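You operate a simulated robot arm through the tools that you are given. There is no shell and no other tool.

You are at the controls of a simulated robot arm. One attempt, no reset.

## Task
Set the index table to the card's mark and fit the index ring on its spigot.
Fine: free the index lock to turn the table and lock it again. Where these are worked on the way, their far stop is far enough and under half their travel is too little: index lock.
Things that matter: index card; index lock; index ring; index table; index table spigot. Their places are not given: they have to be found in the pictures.

The check looks at the end state, three seconds after you hand in, the way a careful person would. Anything else that was tipped, shoved, dropped, spilled or broken makes it a failure.

## Robot
A 7-joint arm with a two-finger parallel gripper, fixed in place. Base frame: the origin is at the foot of the arm, x ahead of it, y to its left, z up; the work surface is at about z = 0. Readings come in m, degrees, newtons and seconds.
With the tool pointing down near the work surface it reaches from about 0.24 to 0.62 m from the base axis. Its first joint turns from -66.0 to 66.0 degrees. Payload 2.6 kg.
Tool frame: the origin (TCP) lies between the finger pads and is the grasp point; the fingertips stand 0.03 m ahead of it; z points along the fingers, y is the line along which they close. The gripper opens to 0.094 m. The fingers are 0.028 m wide and 0.01 m thick; the gripper's body (0.05 by 0.096 m) begins 0.055 m behind the TCP.
Orientation is that of the tool frame in the base frame, as [roll, pitch, yaw] about the fixed x, y, z axes, in that order (R = Rz(yaw) Ry(pitch) Rx(roll)). With the fingers straight down and closing along the base's y, the tool's x points along the base's -x, its y along +y and its z along -z.

## Interface
- The arm moves only by the tool arm_command. Its argument "steps" is a list of rows, each an object (a shift or turn left out is 0, a gripper value left out holds the last) with "offset": the shift along the tool's x, y, z in m, a list of three; "dr": the turn, a rotation vector about the tool's x, y, z in degrees, a list of three. In form: [{"offset": [x, y, z], "dr": [rx, ry, rz]}, ...]. A call has 1 to 20 rows; each row is the pose to reach, as a shift and turn from the pose commanded when the call began, along the tool's axes at that moment. "hand" is the opening, from 0 (shut) to 1 (fully open), set as the call begins (left out, the last holds). A row lasts 0.2 s, in which the tool goes at most 0.05 m and 8.6 degrees; a call with a longer step from one row to the next is refused whole, and so is a gripper value outside its range. A pose out of reach is approached as far as the arm can. The call stops where the force on the tool passes 40 N (or 10 N more than at its start, if that is more) or the arm is blocked; 0.2 s more then pass. The fingers move at their own pace (about 0.072 m/s each) and stop on an object; they squeeze with about 20 N. The grip force told is the motor's: it shows also when the fingers shut on nothing. Time passes only in rows, and 0.2 s behind the last, so rows that repeat a pose let the fingers close. It gives the time, the measured TCP pose, the force on the tool (base axes), the opening and the grip force at its end, in the units of the frame above (readings bear some noise), with the torque about the TCP (base axes, N m) and any sound that the robot's microphone picked up, and new pictures: "pictures" is both (left out), scene, wrist or none.
- Cameras (640 x 400 px; columns grow to the right, rows downward): "scene" is fixed at [0.038, 0.4345, 0.5649]; the picture's right is [-0.74, -0.67, 0.00], its down [-0.38, 0.41, -0.83] and it looks along [0.56, -0.61, -0.56] (base axes); focal length 352 px, centre (320, 200). "wrist" rides on the gripper at [0.076, 0.014, -0.102] in the tool frame; the picture's right is [-0.18, 0.98, 0.00], its down [-0.75, -0.14, -0.64] and it looks along [-0.63, -0.12, 0.77] (tool axes); focal length 243 px, centre (320, 200).
- pixel_to_xyz(camera, pixels): for up to 12 pixels [column, row] of the newest picture of that camera ("zoom" is the newest enlarged one), the place [x, y, z] in the base frame of the surface seen there, good to about 0.003 m. The clock stands still meanwhile.
- inspect(camera, box): a new picture of the part [left, top, right, bottom] of that camera's present view, enlarged. The clock stands still meanwhile.
- close_job(): hands the job in; it is judged then, once.

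Open the gripper and draw the arm clear of the work before you hand the job in, unless the task says otherwise.

The tools are called after "Call:" as a command line: name --argument value ..., lists and objects as JSON in quotes. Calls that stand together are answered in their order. arm_command: Moves the arm, as the interface text tells. Its arguments: {"type":"object","properties":{"steps":{"type":"array","items":{"type":"object","properties":{"offset":{"type":"array","items":{"type":"number"}},"dr":{"type":"array","items":{"type":"number"}}}}},"hand":{"type":"number"},"pictures":{"type":"string","enum":["both","scene","wrist","none"]}},"required":["steps"]} The other tools are called the same way: pixel_to_xyz (camera, pixels) gives the place of the surface under pixels of a picture; inspect (camera, box) takes an enlarged picture of a part of a camera's view; close_job () hands the job in.

At the start:

```text
time: 0.0
tcp_pos: [0.3606, -0.0161, 0.3566]
tcp_rot: [-179.9, 0.1, -180.0]
wrist_force: [0.9, 0.2, 0.9]
ft_torque: [0.0, -0.01, 0.0]
gripper_width: 0.094
finger_force: 0.1
```

scene: 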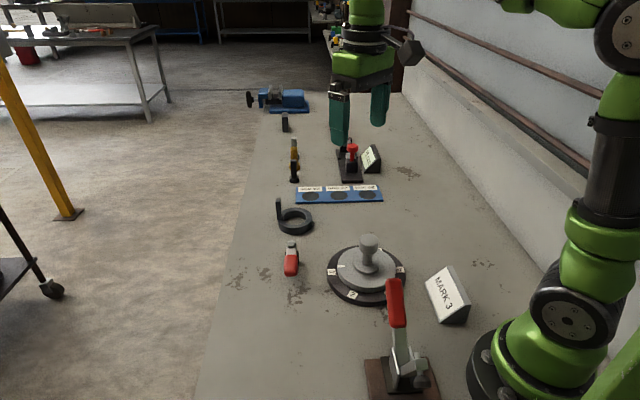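
wrist: 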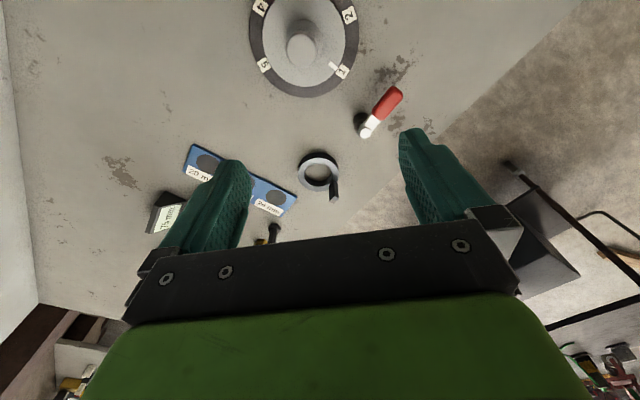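

The scene shows an index table near (367,270), a card "MARK 3" near (448,295), a ring near (294,220) and several red-handled items. I'll enlarge these areas to identify each one.

Call:
inspect --camera "scene" --box '[260, 220, 480, 400]'

Call:
inspect --camera "scene" --box '[240, 80, 420, 240]'

Call:
inspect --camera "wrist" --box '[220, 0, 440, 220]'

```text
2.22 times, centred on (370, 310) of scene
```

zoom: 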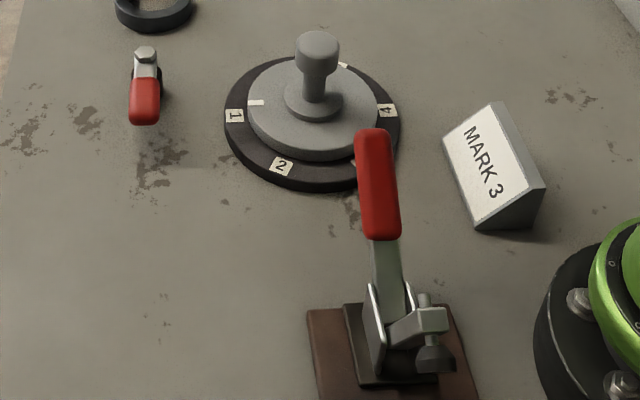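

```text
2.50 times, centred on (330, 160) of scene
```

zoom: 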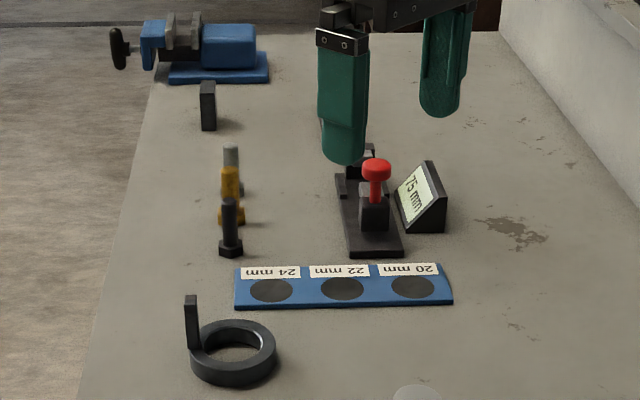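

```text
1.82 times, centred on (330, 110) of wrist
```

zoom: 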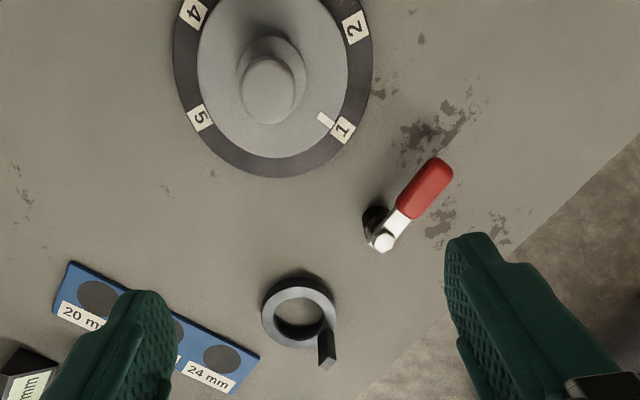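

I'll measure the places of the table, spigot, lever, ring, card and clamp from the scene picture.

Call:
pixel_to_xyz --camera "scene" --pixels '[[369, 238], [368, 262], [345, 265], [337, 268], [353, 295], [398, 270], [291, 246], [291, 265], [279, 201], [295, 211], [280, 222], [310, 220]]'

Call:
pixel_to_xyz --camera "wrist" --pixels '[[300, 40], [332, 66], [343, 72], [349, 14], [260, 5], [264, 65], [366, 131], [390, 98], [318, 160], [318, 172], [334, 195], [334, 182]]'

Call:
pixel_to_xyz --camera "scene" --pixels '[[395, 285], [396, 320], [398, 350], [420, 360], [420, 385], [380, 380], [450, 293], [448, 320], [345, 180], [352, 150], [303, 195], [372, 158]]'

```text
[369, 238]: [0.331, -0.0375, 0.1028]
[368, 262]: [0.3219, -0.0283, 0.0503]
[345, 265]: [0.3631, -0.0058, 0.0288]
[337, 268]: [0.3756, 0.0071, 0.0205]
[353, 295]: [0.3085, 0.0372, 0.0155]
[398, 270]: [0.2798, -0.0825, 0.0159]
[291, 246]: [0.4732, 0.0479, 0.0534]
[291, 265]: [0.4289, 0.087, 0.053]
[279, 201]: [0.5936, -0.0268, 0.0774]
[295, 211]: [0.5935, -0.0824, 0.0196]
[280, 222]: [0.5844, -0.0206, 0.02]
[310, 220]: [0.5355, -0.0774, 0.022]
```

```text
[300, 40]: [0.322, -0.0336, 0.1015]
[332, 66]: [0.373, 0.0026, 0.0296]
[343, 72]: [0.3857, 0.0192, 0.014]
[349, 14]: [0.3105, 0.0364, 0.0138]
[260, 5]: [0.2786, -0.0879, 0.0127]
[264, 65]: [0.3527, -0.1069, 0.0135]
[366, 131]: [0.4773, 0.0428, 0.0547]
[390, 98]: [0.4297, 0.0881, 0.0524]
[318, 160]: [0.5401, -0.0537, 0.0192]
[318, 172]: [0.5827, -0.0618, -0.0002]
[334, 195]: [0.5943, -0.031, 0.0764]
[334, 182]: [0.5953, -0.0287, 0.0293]
```

```text
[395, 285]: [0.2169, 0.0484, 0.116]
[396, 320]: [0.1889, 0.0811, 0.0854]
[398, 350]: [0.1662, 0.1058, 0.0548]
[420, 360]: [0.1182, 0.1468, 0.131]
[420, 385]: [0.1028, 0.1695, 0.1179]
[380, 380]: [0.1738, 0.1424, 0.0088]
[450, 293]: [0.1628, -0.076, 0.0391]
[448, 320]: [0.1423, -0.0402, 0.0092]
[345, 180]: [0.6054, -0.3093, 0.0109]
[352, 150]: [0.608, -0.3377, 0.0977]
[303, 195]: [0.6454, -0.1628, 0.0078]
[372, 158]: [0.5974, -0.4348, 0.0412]
```

The table centre is around (0.333, -0.035), with marks spaced about 60° and the pointer at mark 1. I'll zoom on the small red lever near (291,258) and the big clamp near (400,350) to decide which is the index lock.

Call:
inspect --camera "scene" --box '[265, 195, 325, 285]'

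Call:
inspect --camera "scene" --box '[350, 260, 450, 400]'

Call:
inspect --camera "wrist" --box '[290, 70, 420, 210]'

Call:
inspect --camera "scene" --box '[315, 225, 475, 325]'

```text
4.44 times, centred on (295, 240) of scene
```

zoom: 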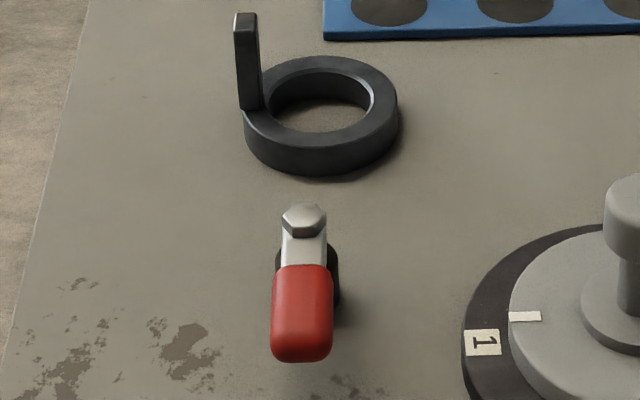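

```text
2.86 times, centred on (400, 330) of scene
```

zoom: 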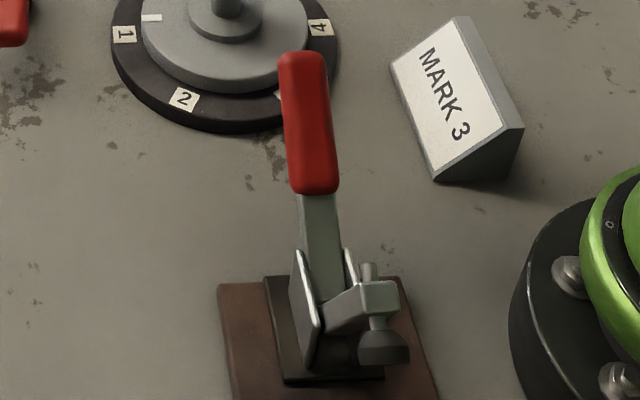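

```text
2.86 times, centred on (355, 140) of wrist
```

zoom: 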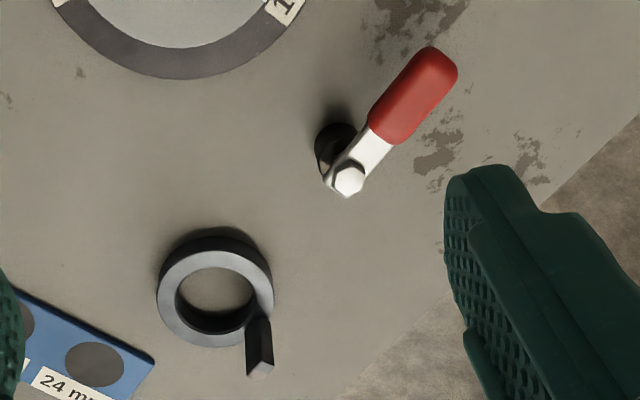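

```text
4.00 times, centred on (395, 275) of scene
```

zoom: 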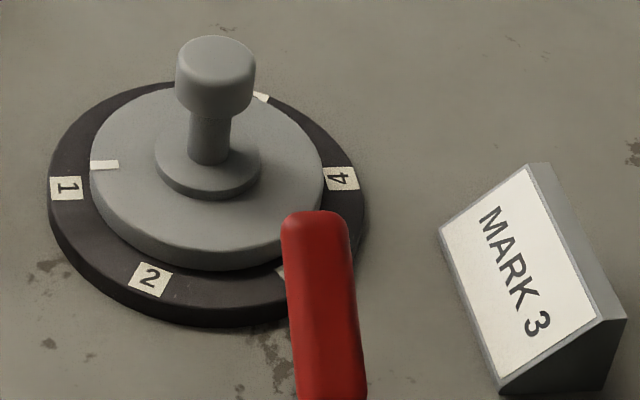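

The small lever near (0.478,0.043) with its handle to (0.43,0.088) is the nearest lock to the table; the toggle clamp stands on its own base. I'll move the wrist camera above the lever for a closer look at it and the ring.

Call:
arm_command --steps '[{"offset": [-0.02, 0.018, 0.03]}, {"offset": [-0.045, 0.036, 0.06]}, {"offset": [-0.07, 0.056, 0.09]}, {"offset": [-0.09, 0.076, 0.12]}, {"offset": [-0.09, 0.076, 0.12]}]'

```text
time: 1.2
tcp_pos: [0.451, 0.0584, 0.2343]
tcp_rot: [-180.0, -0.1, -180.0]
wrist_force: [0.0, -0.5, 0.6]
ft_torque: [-0.02, 0.0, 0.0]
gripper_width: 0.0941
finger_force: 0.1
```

scene: 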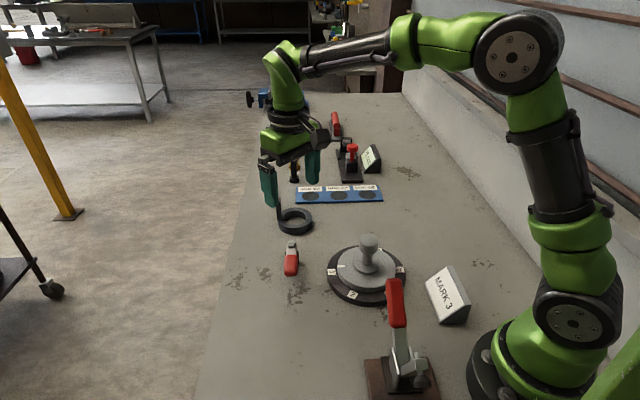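
wrist: 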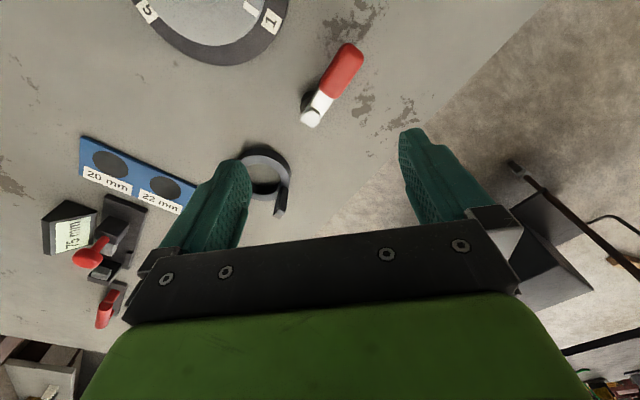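

There's another red lever now visible at scene (337,125) / wrist (105,305), by the 75 mm station. I'll enlarge both for comparison.

Call:
inspect --camera "scene" --box '[300, 95, 400, 195]'

Call:
inspect --camera "wrist" --box '[280, 20, 400, 150]'

Call:
inspect --camera "wrist" --box '[30, 130, 190, 340]'

Call:
pixel_to_xyz --camera "wrist" --pixels '[[311, 117], [322, 96], [326, 88], [352, 50], [346, 52], [338, 92], [303, 102], [105, 300], [112, 285], [92, 257]]'

```text
4.00 times, centred on (350, 145) of scene
```

zoom: 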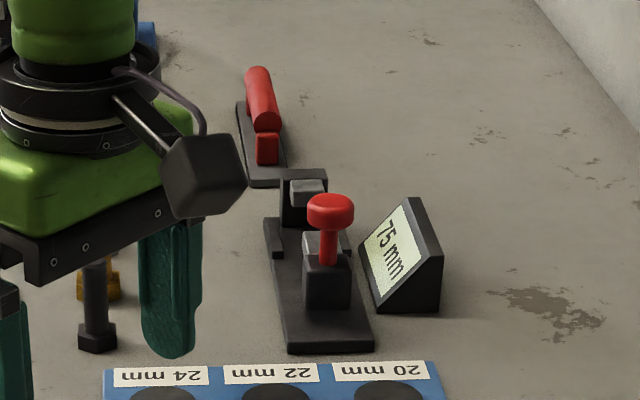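

```text
3.08 times, centred on (340, 85) of wrist
```

zoom: 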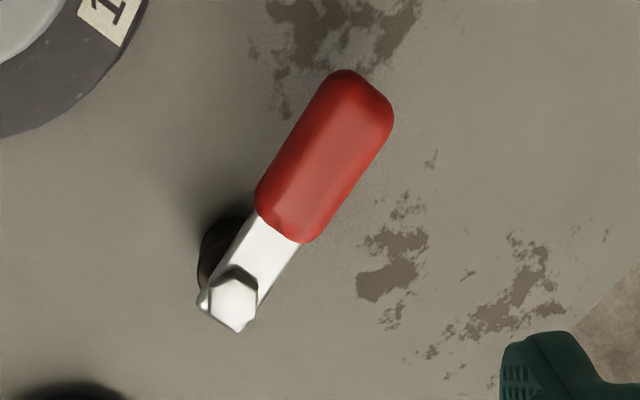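

```text
1.90 times, centred on (110, 235) of wrist
```

zoom: 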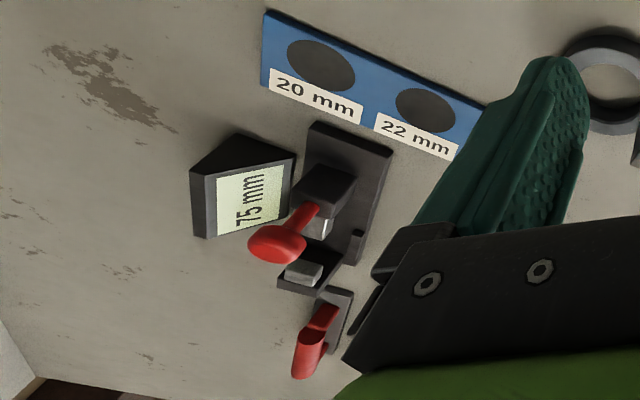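

```text
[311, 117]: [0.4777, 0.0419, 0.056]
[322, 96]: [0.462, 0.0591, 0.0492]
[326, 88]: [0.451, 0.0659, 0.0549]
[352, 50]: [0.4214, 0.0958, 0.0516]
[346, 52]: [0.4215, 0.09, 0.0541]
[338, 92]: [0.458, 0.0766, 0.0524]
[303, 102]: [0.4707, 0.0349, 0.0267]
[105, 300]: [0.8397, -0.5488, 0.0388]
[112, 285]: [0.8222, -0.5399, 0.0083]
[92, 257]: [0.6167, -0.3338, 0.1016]
```

The third lever is out of reach at x≈0.84, so the index lock must be the lever at (0.478,0.042). I'll enlarge it again to measure the handle's edges and height.

Call:
inspect --camera "wrist" --box '[280, 20, 400, 150]'

Call:
pixel_to_xyz --camera "zoom" --pixels '[[234, 300], [228, 310], [262, 190], [318, 235], [335, 85], [388, 120], [300, 135], [355, 180], [325, 155], [365, 80], [270, 240], [205, 260]]'

Call:
inspect --camera "scene" --box '[265, 225, 325, 285]'

```text
3.08 times, centred on (340, 85) of wrist
```

zoom: 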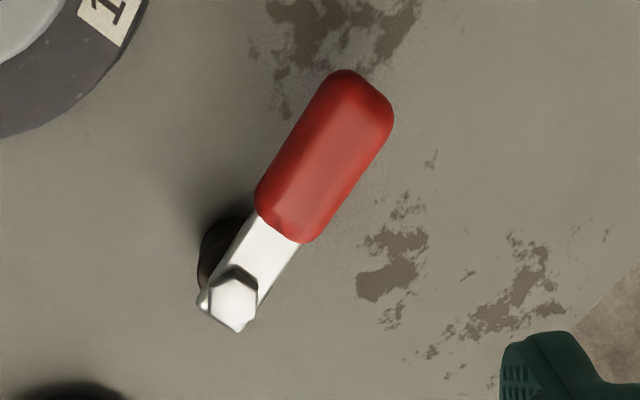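

```text
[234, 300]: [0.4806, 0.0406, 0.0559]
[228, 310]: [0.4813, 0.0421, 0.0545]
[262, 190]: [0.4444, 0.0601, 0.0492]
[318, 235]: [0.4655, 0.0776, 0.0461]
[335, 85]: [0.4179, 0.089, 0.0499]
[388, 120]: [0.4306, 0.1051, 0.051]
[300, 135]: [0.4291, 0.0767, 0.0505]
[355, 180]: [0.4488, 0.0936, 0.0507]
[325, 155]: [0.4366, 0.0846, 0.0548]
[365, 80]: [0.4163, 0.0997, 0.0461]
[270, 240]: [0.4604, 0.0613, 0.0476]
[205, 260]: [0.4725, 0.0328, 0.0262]
```

```text
6.67 times, centred on (295, 255) of scene
```

zoom: 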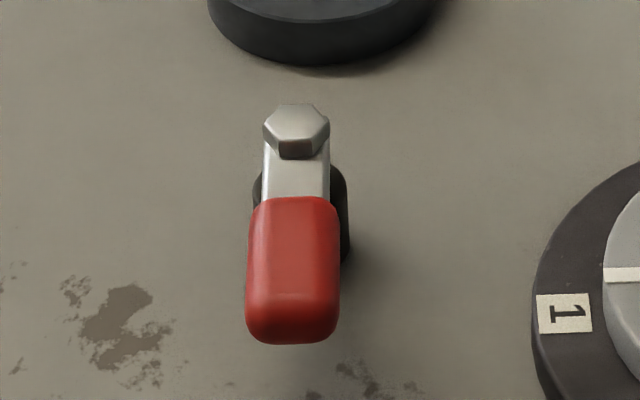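

The lever pivots at its hex head (0.479,0.041), with the handle centred on (0.437,0.084) at radius ≈0.06 and pointing 134°. I'll turn the gripper about 45° so the fingers straddle the handle, hovering above it first.

Call:
arm_command --steps '[{"offset": [0.003, 0.005, 0.01], "dr": [0, 0, 7.6]}, {"offset": [0.006, 0.01, 0.02], "dr": [0, 0, 15.2]}, {"offset": [0.009, 0.015, 0.03], "dr": [0, 0, 22.8]}, {"offset": [0.012, 0.02, 0.05], "dr": [0, 0, 30.4]}, {"offset": [0.014, 0.0256, 0.07], "dr": [0, 0, 38]}, {"offset": [0.014, 0.0256, 0.09], "dr": [0, 0, 45.6]}, {"offset": [0.014, 0.0256, 0.1], "dr": [0, 0, 45.6]}]'

```text
time: 2.8
tcp_pos: [0.4361, 0.0847, 0.1354]
tcp_rot: [180.0, 0.0, 134.4]
wrist_force: [0.0, 0.8, 0.4]
ft_torque: [0.0, 0.01, -0.01]
gripper_width: 0.094
finger_force: 0.1
```

scene: 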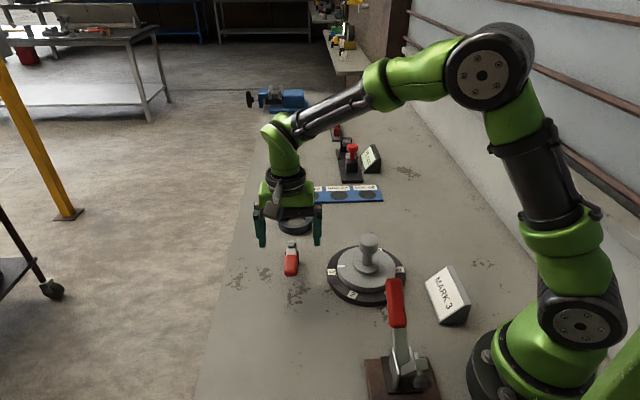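
wrist: 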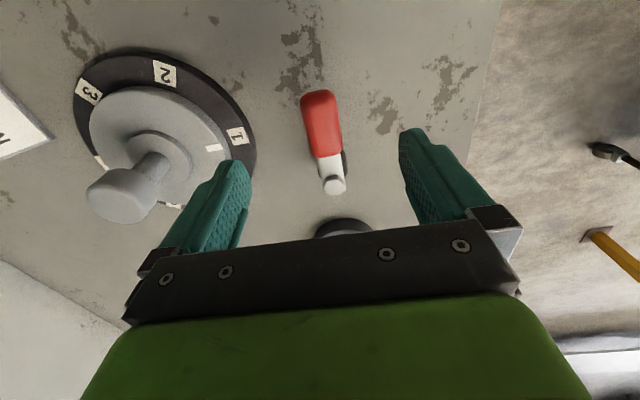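

The fingers stand on both sides of the red handle (column 322, rows 95–155). I'll descend to z≈0.05 and narrow the fingers around the handle.

Call:
arm_command --steps '[{"offset": [0, 0, 0.02]}, {"offset": [0, 0, 0.04]}, {"offset": [0, 0, 0.06]}, {"offset": [0, 0, 0.075]}, {"offset": [0, 0, 0.085]}, {"offset": [0, 0, 0.085]}]'

Call:
arm_command --steps '[{"offset": [0, 0, 0]}, {"offset": [0, 0, 0]}, {"offset": [0, 0, 0]}, {"offset": [0, 0, 0]}]' --hand 0.36

```text
time: 4.2
tcp_pos: [0.4383, 0.0853, 0.0517]
tcp_rot: [180.0, -0.1, 134.5]
wrist_force: [0.5, 0.1, 0.2]
ft_torque: [-0.02, -0.03, -0.02]
gripper_width: 0.0939
finger_force: 0.1
```

scene: 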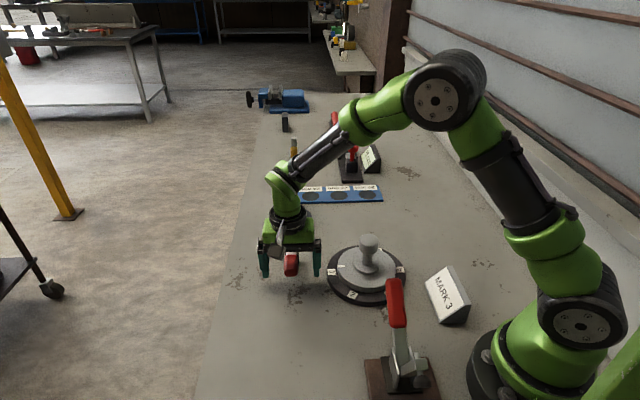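
wrist: 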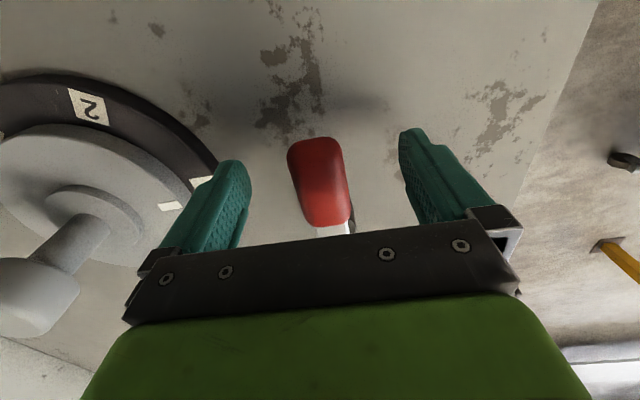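

```text
time: 5.2
tcp_pos: [0.438, 0.0851, 0.0525]
tcp_rot: [180.0, 0.0, 134.5]
wrist_force: [0.6, -0.2, 0.3]
ft_torque: [0.0, 0.01, 0.01]
gripper_width: 0.0338
finger_force: 0.1
```

scene: 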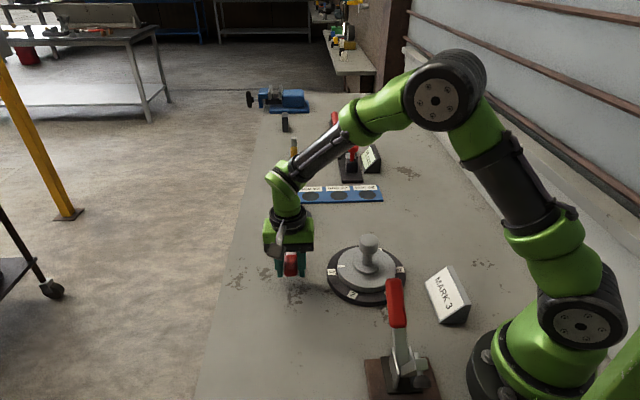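
wrist: 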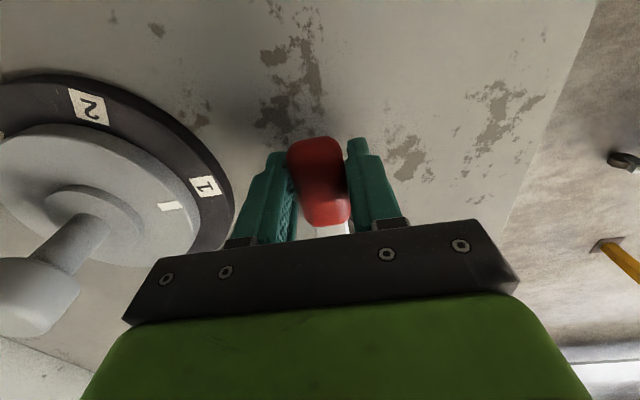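

The fingers loosely straddle the handle, gap 0.034 m. I'll test a clockwise swing about the pivot (radius 0.06) and watch the force.

Call:
arm_command --steps '[{"offset": [-0.00015, 0.0042, 0], "dr": [0, 0, 4]}, {"offset": [-0.0006, 0.00835, 0], "dr": [0, 0, 8]}, {"offset": [-0.0013, 0.01247, 0], "dr": [0, 0, 12]}, {"offset": [-0.0023, 0.01654, 0], "dr": [0, 0, 16]}, {"offset": [-0.0036, 0.0205, 0], "dr": [0, 0, 20]}]'

```text
time: 6.4
tcp_pos: [0.4536, 0.0981, 0.0505]
tcp_rot: [-180.0, 0.0, 114.3]
wrist_force: [0.1, -0.1, -0.8]
ft_torque: [0.0, 0.01, 0.0]
gripper_width: 0.0344
finger_force: 0.1
```

scene: 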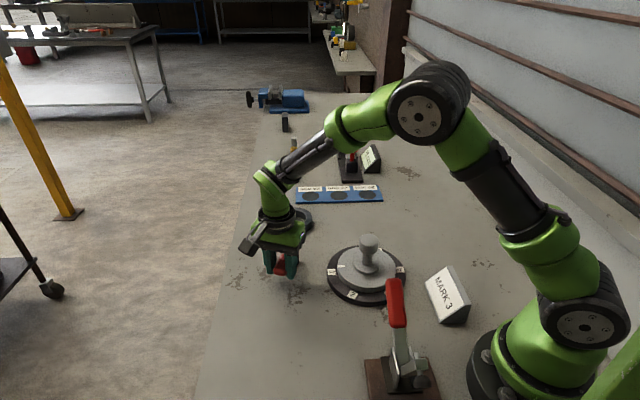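
wrist: 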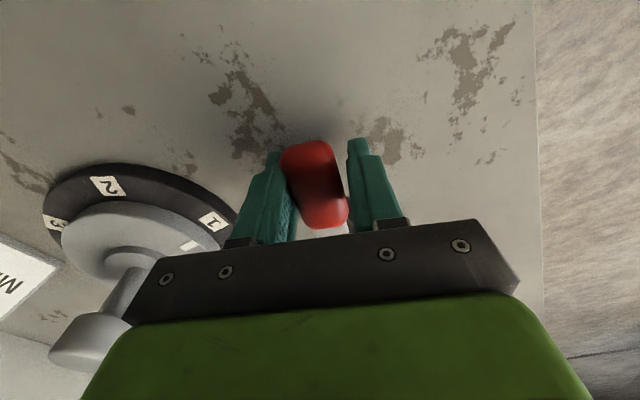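

The lever followed freely clockwise (about 20°) with no force, so this is its direction of travel. I'll keep swinging along the arc until its far stop.

Call:
arm_command --steps '[{"offset": [-0.0003, 0.0063, 0], "dr": [0, 0, 6]}, {"offset": [-0.0013, 0.0125, 0], "dr": [0, 0, 12]}, {"offset": [-0.0029, 0.0185, 0], "dr": [0, 0, 18]}, {"offset": [-0.0052, 0.0244, 0], "dr": [0, 0, 24]}, {"offset": [-0.008, 0.03, 0], "dr": [0, 0, 30]}, {"offset": [-0.0115, 0.0353, 0], "dr": [0, 0, 36]}, {"offset": [-0.0154, 0.0401, 0], "dr": [0, 0, 42]}]'

```text
time: 8.0
tcp_pos: [0.4974, 0.1003, 0.0519]
tcp_rot: [-180.0, 0.0, 72.3]
wrist_force: [-0.6, -0.6, 0.3]
ft_torque: [0.0, -0.02, 0.0]
gripper_width: 0.0341
finger_force: 0.5
```

scene: 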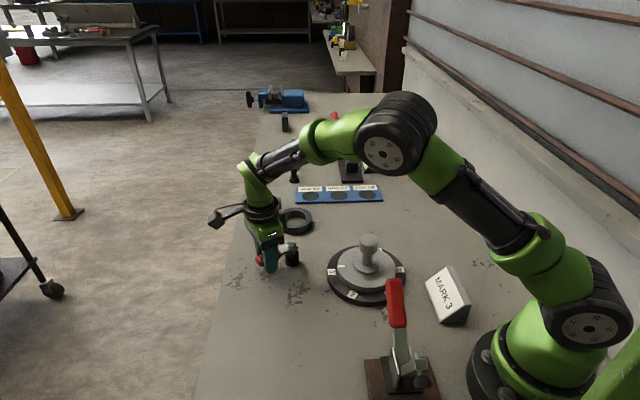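
wrist: 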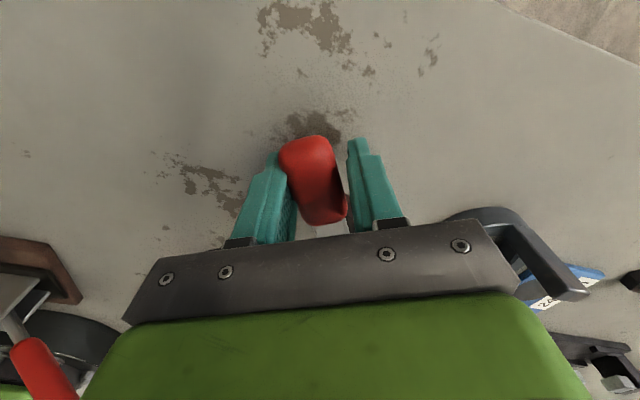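

Still free at lever angle 72° with no stop reached. I'll continue the swing.

Call:
arm_command --steps '[{"offset": [-0.0003, 0.0063, 0], "dr": [0, 0, 6]}, {"offset": [-0.0013, 0.0125, 0], "dr": [0, 0, 12]}, {"offset": [-0.0029, 0.0185, 0], "dr": [0, 0, 18]}, {"offset": [-0.0052, 0.0244, 0], "dr": [0, 0, 24]}, {"offset": [-0.008, 0.03, 0], "dr": [0, 0, 30]}, {"offset": [-0.0115, 0.0353, 0], "dr": [0, 0, 36]}, {"offset": [-0.0154, 0.0401, 0], "dr": [0, 0, 42]}]'

```text
time: 9.6
tcp_pos: [0.5289, 0.0785, 0.0511]
tcp_rot: [-179.4, -0.1, 30.4]
wrist_force: [-14.6, 18.0, 4.5]
ft_torque: [0.08, 0.27, 0.39]
gripper_width: 0.0466
finger_force: 11.4
```

scene: 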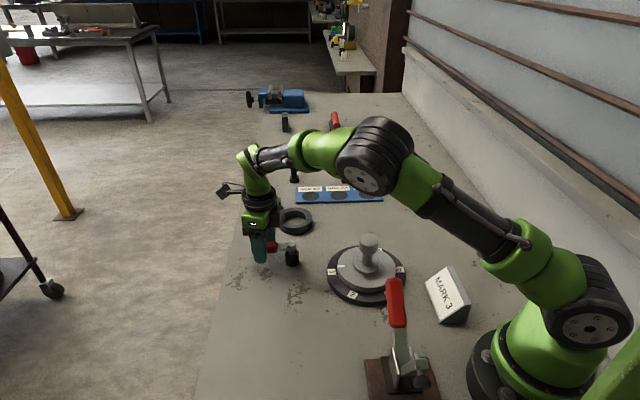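
wrist: 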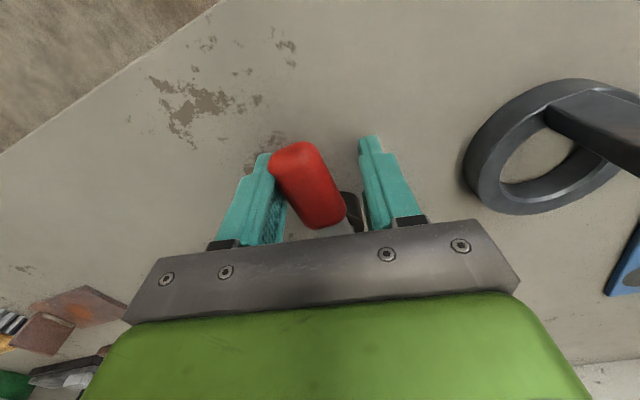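

The force rose to 23 N and the finger was pushed back, so the lever is at its far stop near 45°. I'll back off a little, open, and rise.

Call:
arm_command --steps '[{"offset": [-0.0003, -0.0063, 0], "dr": [0, 0, -6]}, {"offset": [-0.001, -0.0105, 0], "dr": [0, 0, -10]}, {"offset": [-0.001, -0.0105, 0], "dr": [0, 0, -10]}]'

Call:
arm_command --steps '[{"offset": [0, 0, 0]}, {"offset": [0, 0, 0]}, {"offset": [0, 0, 0]}, {"offset": [0, 0, -0.03]}, {"offset": [0, 0, -0.07]}, {"offset": [0, 0, -0.11]}, {"offset": [0, 0, -0.15]}, {"offset": [0, 0, -0.19]}]' --hand 1

```text
time: 10.4
tcp_pos: [0.5238, 0.0804, 0.0516]
tcp_rot: [179.8, 0.2, 40.3]
wrist_force: [-4.7, 2.0, 1.0]
ft_torque: [0.03, 0.03, 0.07]
gripper_width: 0.0362
finger_force: 2.0
```

scene: 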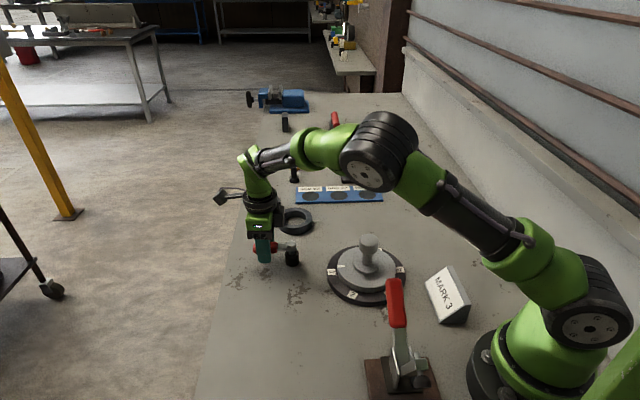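
wrist: 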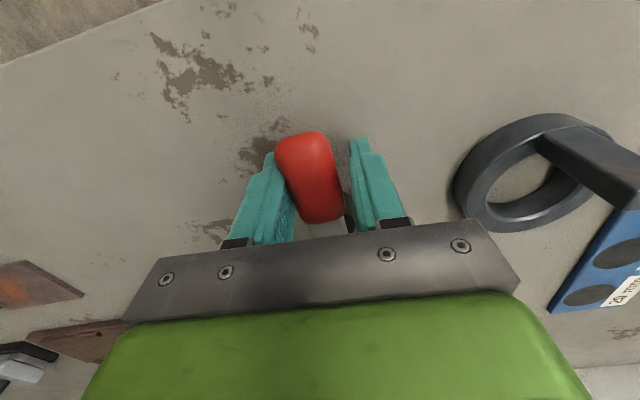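

```text
time: 12.2
tcp_pos: [0.5236, 0.0839, 0.2447]
tcp_rot: [-180.0, 0.0, 40.4]
wrist_force: [0.9, -0.4, 0.2]
ft_torque: [0.01, 0.02, 0.02]
gripper_width: 0.0937
finger_force: 0.1
```

scene: 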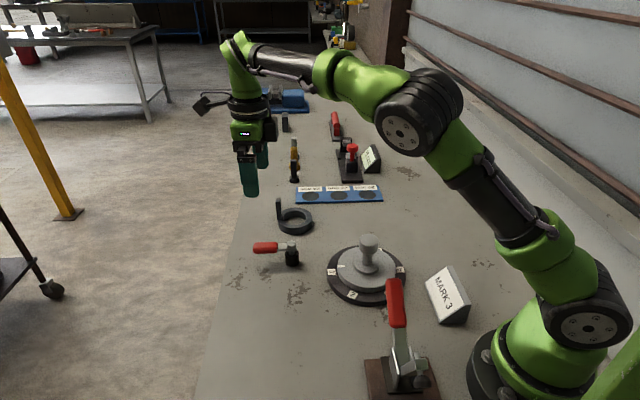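
wrist: 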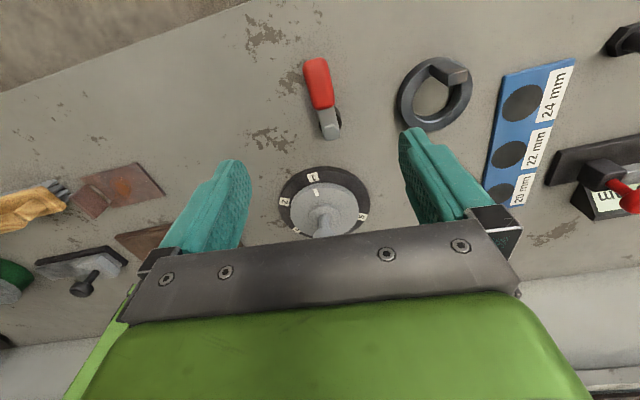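

The lever swung about 90° and stays at the far stop. While the ring is in view at wrist (436,95), I'll measure it.

Call:
inspect --camera "wrist" --box '[380, 40, 490, 145]'

Call:
pixel_to_xyz --camera "wrist" --pixels '[[400, 95], [472, 100], [427, 128], [440, 60], [409, 95], [459, 100], [430, 115], [455, 74], [318, 65], [332, 125], [318, 85]]'

```text
3.81 times, centred on (435, 92) of wrist
```

zoom: 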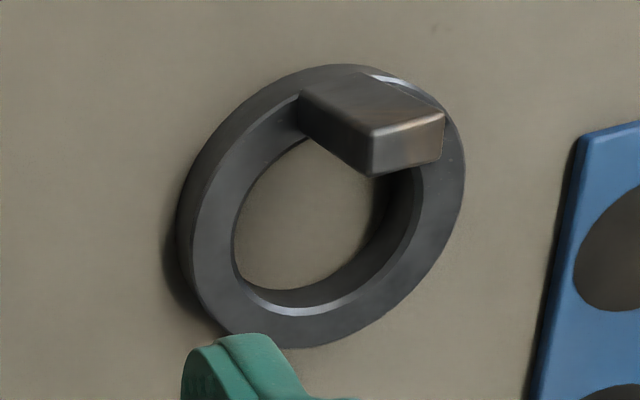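

```text
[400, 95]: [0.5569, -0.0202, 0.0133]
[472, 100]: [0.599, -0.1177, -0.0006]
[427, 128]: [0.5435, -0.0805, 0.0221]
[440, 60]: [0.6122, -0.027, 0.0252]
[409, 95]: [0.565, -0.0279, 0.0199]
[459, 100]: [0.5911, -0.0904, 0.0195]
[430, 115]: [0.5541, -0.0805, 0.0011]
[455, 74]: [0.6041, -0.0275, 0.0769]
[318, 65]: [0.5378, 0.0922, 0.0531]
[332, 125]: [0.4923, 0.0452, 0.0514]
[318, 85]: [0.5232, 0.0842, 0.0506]
```

The ring is about 60 mm inner diameter, and the lever now points ≈43° (handle near (0.53,0.088)). I'll move above the index table with yaw ≈45° for a closer look at the knob and marks.

Call:
arm_command --steps '[{"offset": [-0.04, -0.006, 0], "dr": [0, 0, -1]}, {"offset": [-0.08, -0.012, 0], "dr": [0, 0, -2]}, {"offset": [-0.12, -0.018, 0], "dr": [0, 0, -3]}, {"offset": [-0.16, -0.024, 0], "dr": [0, 0, -4]}, {"offset": [-0.2, -0.03, 0], "dr": [0, 0, -4.6]}, {"offset": [-0.222, -0.033, 0], "dr": [0, 0, -4.6]}, {"offset": [-0.222, -0.033, 0], "dr": [0, 0, -4.6]}]'

```text
time: 13.8
tcp_pos: [0.3324, -0.0371, 0.2446]
tcp_rot: [-180.0, 0.0, 45.0]
wrist_force: [0.8, 0.2, 0.6]
ft_torque: [-0.02, 0.0, 0.01]
gripper_width: 0.0939
finger_force: 0.0
```

scene: 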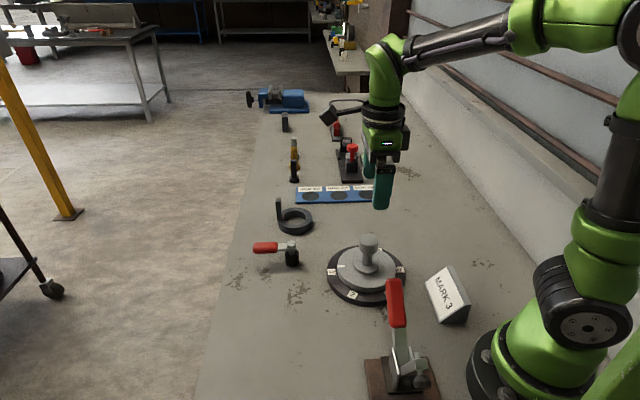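
wrist: 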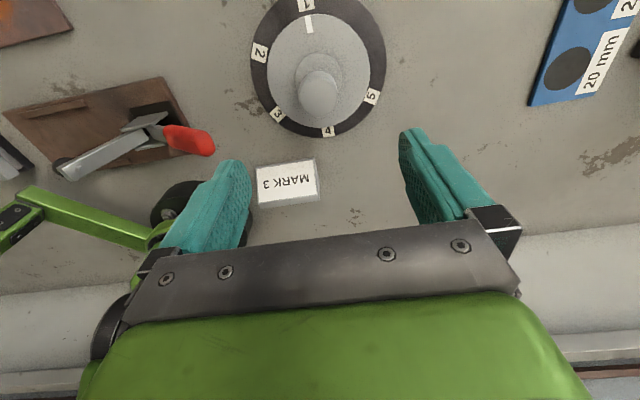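

All marks 1–5 and the pointer at mark 1 are visible around wrist (318,70). I'll enlarge and measure centre, marks, pointer and knob.

Call:
inspect --camera "wrist" --box '[240, 0, 400, 140]'

Call:
pixel_to_xyz --camera "wrist" --pixels '[[307, 5], [260, 53], [278, 114], [328, 132], [372, 96], [309, 17], [309, 32], [318, 87], [268, 72], [369, 72], [318, 122], [296, 68]]'

```text
2.86 times, centred on (320, 70) of wrist
```

zoom: 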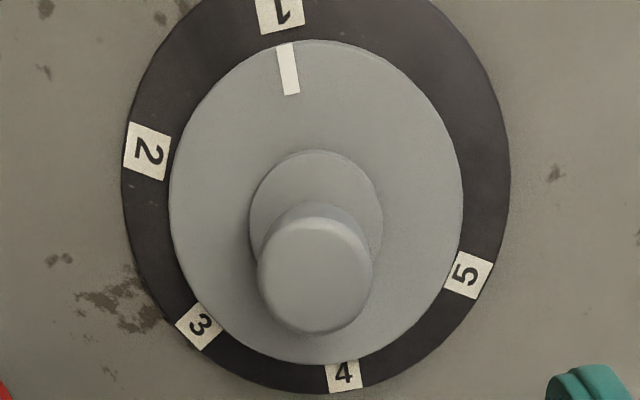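

```text
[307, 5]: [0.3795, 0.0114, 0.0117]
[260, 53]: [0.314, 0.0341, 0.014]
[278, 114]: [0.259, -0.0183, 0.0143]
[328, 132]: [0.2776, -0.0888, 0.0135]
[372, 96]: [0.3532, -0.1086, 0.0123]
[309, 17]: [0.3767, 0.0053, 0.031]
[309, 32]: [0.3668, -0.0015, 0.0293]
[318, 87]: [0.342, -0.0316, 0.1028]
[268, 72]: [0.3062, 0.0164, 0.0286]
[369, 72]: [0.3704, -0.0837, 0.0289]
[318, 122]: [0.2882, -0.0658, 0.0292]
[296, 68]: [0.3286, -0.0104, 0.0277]
```

Fitting the marks gives centre (0.332,-0.036) with 60° spacing: mark 1 at ≈45°, mark 3 at ≈165.5°. The knob is ≈41 mm across with its top at z 0.103, so I'll descend over it to TCP z≈0.088 with the fingers open.

Call:
arm_command --steps '[{"offset": [0.0005, -0.001, 0.04]}, {"offset": [0.0005, -0.001, 0.08]}, {"offset": [0.0005, -0.001, 0.11]}, {"offset": [0.0005, -0.001, 0.135]}, {"offset": [0.0005, -0.001, 0.15]}, {"offset": [0.0005, -0.001, 0.1566]}, {"offset": [0.0005, -0.001, 0.1566]}]'

```text
time: 15.4
tcp_pos: [0.3331, -0.035, 0.0841]
tcp_rot: [180.0, 0.1, 45.0]
wrist_force: [-0.3, -0.2, 0.2]
ft_torque: [0.0, 0.01, -0.02]
gripper_width: 0.0941
finger_force: 0.1
```

scene: 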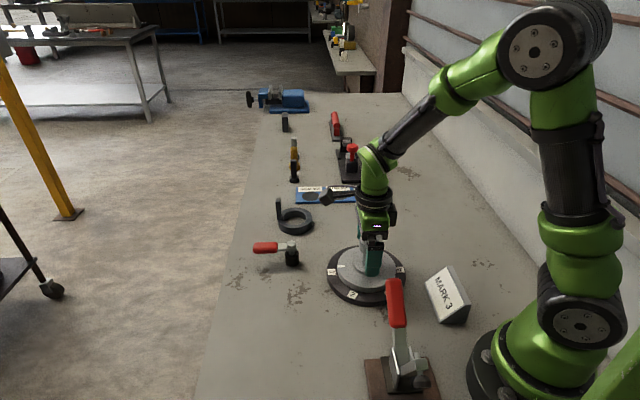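
wrist: 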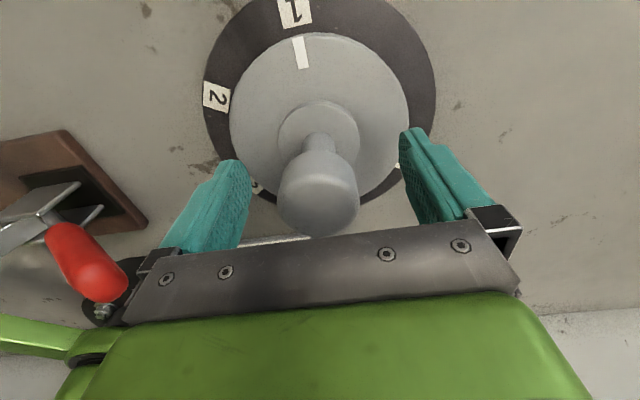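

The fingers straddle the knob at wrist (318,185). I'll close on it and look at the alignment.

Call:
arm_command --steps '[{"offset": [0, 0, 0]}, {"offset": [0, 0, 0]}, {"offset": [0, 0, 0]}, {"offset": [0, 0, 0]}]' --hand 0 --pictures "wrist"

Call:
inspect --camera "wrist" --box '[200, 0, 440, 150]'

```text
time: 16.4
tcp_pos: [0.3329, -0.0363, 0.0847]
tcp_rot: [-179.9, -0.1, 45.1]
wrist_force: [-8.3, 6.9, 3.9]
ft_torque: [-0.31, -0.2, -0.04]
gripper_width: 0.0398
finger_force: 44.7
```

wrist: 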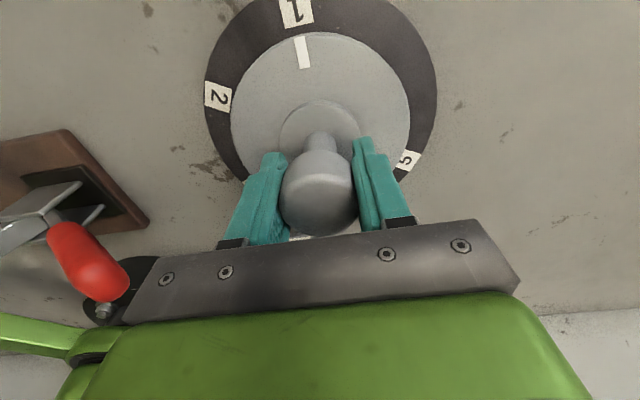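

```text
2.67 times, centred on (320, 75) of wrist
```

zoom: 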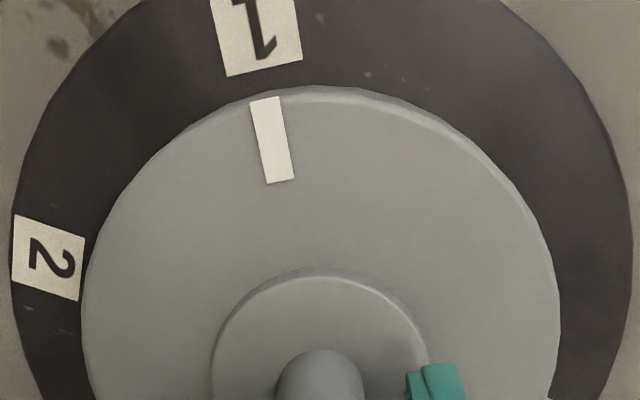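

Gripped: width 0.0398 (knob ∅40 mm) with ≈11 N side force along tool −y, so the knob axis is slightly off-centre. I'll shift 1 mm toward −y and read the force again.

Call:
arm_command --steps '[{"offset": [0, -0.0005, 0]}, {"offset": [0, -0.001, 0]}, {"offset": [0, -0.001, 0]}]' --pictures "none"

```text
time: 17.2
tcp_pos: [0.3329, -0.0365, 0.0841]
tcp_rot: [180.0, 0.1, 44.9]
wrist_force: [-1.0, 10.7, -1.9]
ft_torque: [-1.05, 0.37, 0.02]
gripper_width: 0.04
finger_force: 45.7
```

The side force is still modest (~10 N). I'll now try turning counter-clockwise by 24° (tool z −24°) and check whether the pointer follows.

Call:
arm_command --steps '[{"dr": [0, 0, -4], "offset": [0, -0.001, 0]}, {"dr": [0, 0, -8], "offset": [0, -0.001, 0]}, {"dr": [0, 0, -12], "offset": [0, -0.001, 0]}, {"dr": [0, 0, -16], "offset": [0, -0.001, 0]}, {"dr": [0, 0, -20], "offset": [0, -0.001, 0]}, {"dr": [0, 0, -24], "offset": [0, -0.001, 0]}]'

```text
time: 18.6
tcp_pos: [0.3337, -0.0341, 0.0857]
tcp_rot: [179.9, 0.0, 69.0]
wrist_force: [-0.3, 3.1, 10.5]
ft_torque: [-0.23, 0.46, -0.07]
gripper_width: 0.0399
finger_force: 44.6
```

scene: 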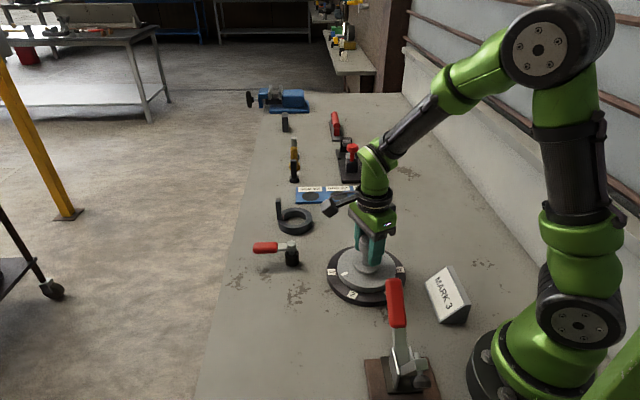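
wrist: 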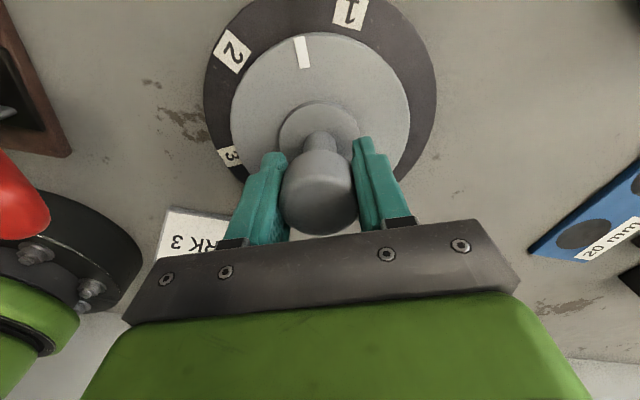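

The pointer followed (now between marks 1 and 2), so the lever is indeed the index lock. Before sweeping further I'll check the toggle clamp's handle tip height, since the camera housing will pass near it.

Call:
pixel_to_xyz --camera "scene" --pixels '[[394, 279], [390, 282], [400, 282], [395, 300], [330, 200], [345, 193], [325, 210]]'

Call:
pixel_to_xyz --camera "wrist" --pixels '[[40, 200], [30, 170], [10, 220], [45, 225], [304, 52], [345, 12], [231, 50]]'

```text
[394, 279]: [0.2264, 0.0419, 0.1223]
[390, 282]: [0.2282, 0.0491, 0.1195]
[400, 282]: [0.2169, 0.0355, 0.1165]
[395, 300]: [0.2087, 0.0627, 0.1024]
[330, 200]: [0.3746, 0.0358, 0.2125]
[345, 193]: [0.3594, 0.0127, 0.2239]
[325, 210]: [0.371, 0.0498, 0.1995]
```

```text
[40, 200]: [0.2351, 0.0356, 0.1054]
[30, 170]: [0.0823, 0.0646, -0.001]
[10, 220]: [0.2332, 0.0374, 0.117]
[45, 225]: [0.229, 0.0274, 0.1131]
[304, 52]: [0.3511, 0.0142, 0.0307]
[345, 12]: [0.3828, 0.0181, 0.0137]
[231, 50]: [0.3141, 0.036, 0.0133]
```

The housing passes at z≈0.2 and the clamp handle tip is at z≈0.122, so the sweep is clear. I'll turn the remaining 96° counter-clockwise at 6° per row.

Call:
arm_command --steps '[{"dr": [0, 0, -6]}, {"dr": [0, 0, -12]}, {"dr": [0, 0, -18]}, {"dr": [0, 0, -24]}, {"dr": [0, 0, -30]}, {"dr": [0, 0, -36]}, {"dr": [0, 0, -42]}, {"dr": [0, 0, -48]}]'

```text
time: 20.4
tcp_pos: [0.3328, -0.0359, 0.0844]
tcp_rot: [-180.0, 0.2, 117.2]
wrist_force: [6.5, -7.3, -7.7]
ft_torque: [-0.23, -1.08, -0.01]
gripper_width: 0.0399
finger_force: 44.8
```

scene: 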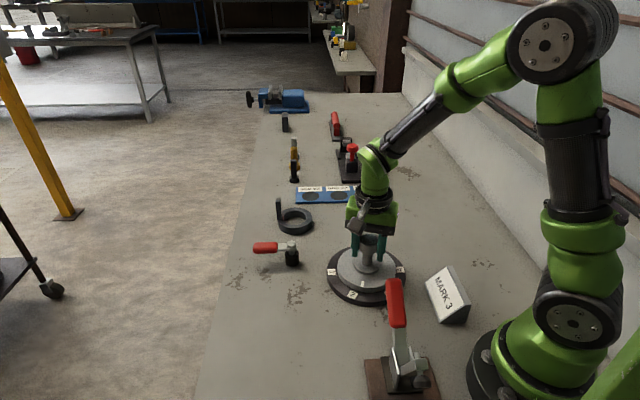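
wrist: 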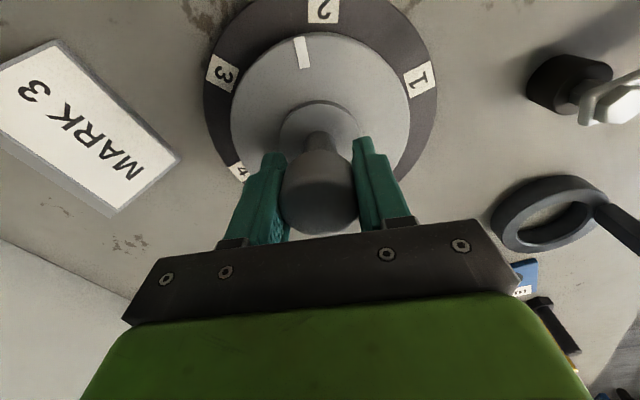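

The pointer keeps following (now just past mark 2). I'll turn the last 48°.

Call:
arm_command --steps '[{"dr": [0, 0, -6]}, {"dr": [0, 0, -12]}, {"dr": [0, 0, -18]}, {"dr": [0, 0, -24]}, {"dr": [0, 0, -30]}, {"dr": [0, 0, -36]}, {"dr": [0, 0, -42]}, {"dr": [0, 0, -48]}, {"dr": [0, 0, -48]}]'

Call:
inspect --camera "wrist" --box '[200, 0, 440, 150]'

```text
time: 22.4
tcp_pos: [0.3327, -0.0362, 0.0841]
tcp_rot: [180.0, 0.0, 165.0]
wrist_force: [2.8, -7.1, 8.8]
ft_torque: [0.0, 1.25, 0.01]
gripper_width: 0.0398
finger_force: 45.4
```

scene: 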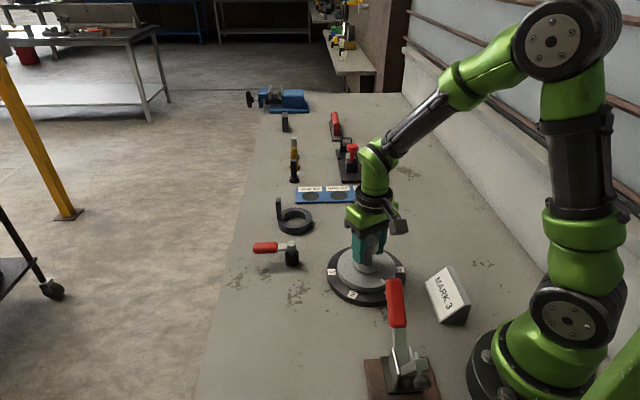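
wrist: 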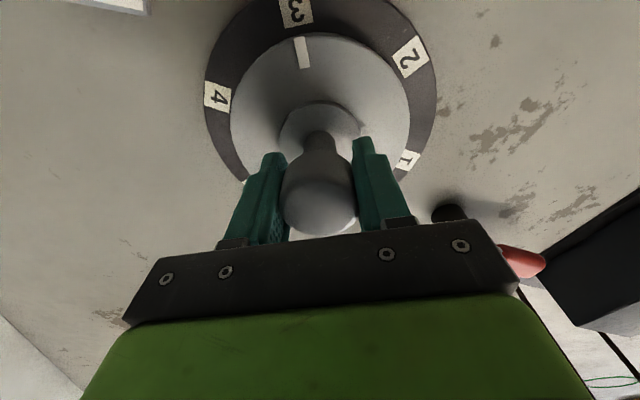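

```text
2.67 times, centred on (320, 75) of wrist
```

zoom: 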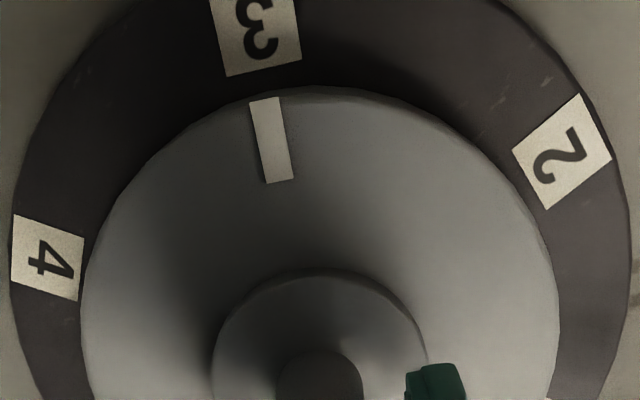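

The pointer sits at mark 3 just as it did at mark 1 before. I'll measure pointer and label edges in the zoom to check the angular alignment.

Call:
pixel_to_xyz --camera "zoom" --pixels '[[268, 110], [272, 130], [276, 150], [280, 172], [228, 74], [300, 61], [264, 66], [256, 25], [240, 20], [275, 20], [515, 150], [562, 152]]'

Call:
pixel_to_xyz --camera "zoom" --pixels '[[562, 150], [48, 256], [214, 10], [297, 10], [252, 103], [280, 99], [268, 182], [294, 178]]'

```text
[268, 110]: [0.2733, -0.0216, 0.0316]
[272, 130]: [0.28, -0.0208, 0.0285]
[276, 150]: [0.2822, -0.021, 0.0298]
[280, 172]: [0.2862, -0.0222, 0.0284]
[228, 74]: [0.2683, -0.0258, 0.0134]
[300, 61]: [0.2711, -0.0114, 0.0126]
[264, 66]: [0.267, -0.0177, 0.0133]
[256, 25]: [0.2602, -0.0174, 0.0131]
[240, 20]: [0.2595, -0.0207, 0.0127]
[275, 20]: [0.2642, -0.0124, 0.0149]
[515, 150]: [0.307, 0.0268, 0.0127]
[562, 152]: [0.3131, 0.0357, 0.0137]
```

```text
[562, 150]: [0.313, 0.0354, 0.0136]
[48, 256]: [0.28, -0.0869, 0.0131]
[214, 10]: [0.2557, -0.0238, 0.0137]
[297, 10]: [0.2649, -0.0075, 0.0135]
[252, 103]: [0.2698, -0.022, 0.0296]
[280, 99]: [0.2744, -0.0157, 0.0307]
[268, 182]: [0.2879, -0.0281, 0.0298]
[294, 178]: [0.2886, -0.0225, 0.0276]
```

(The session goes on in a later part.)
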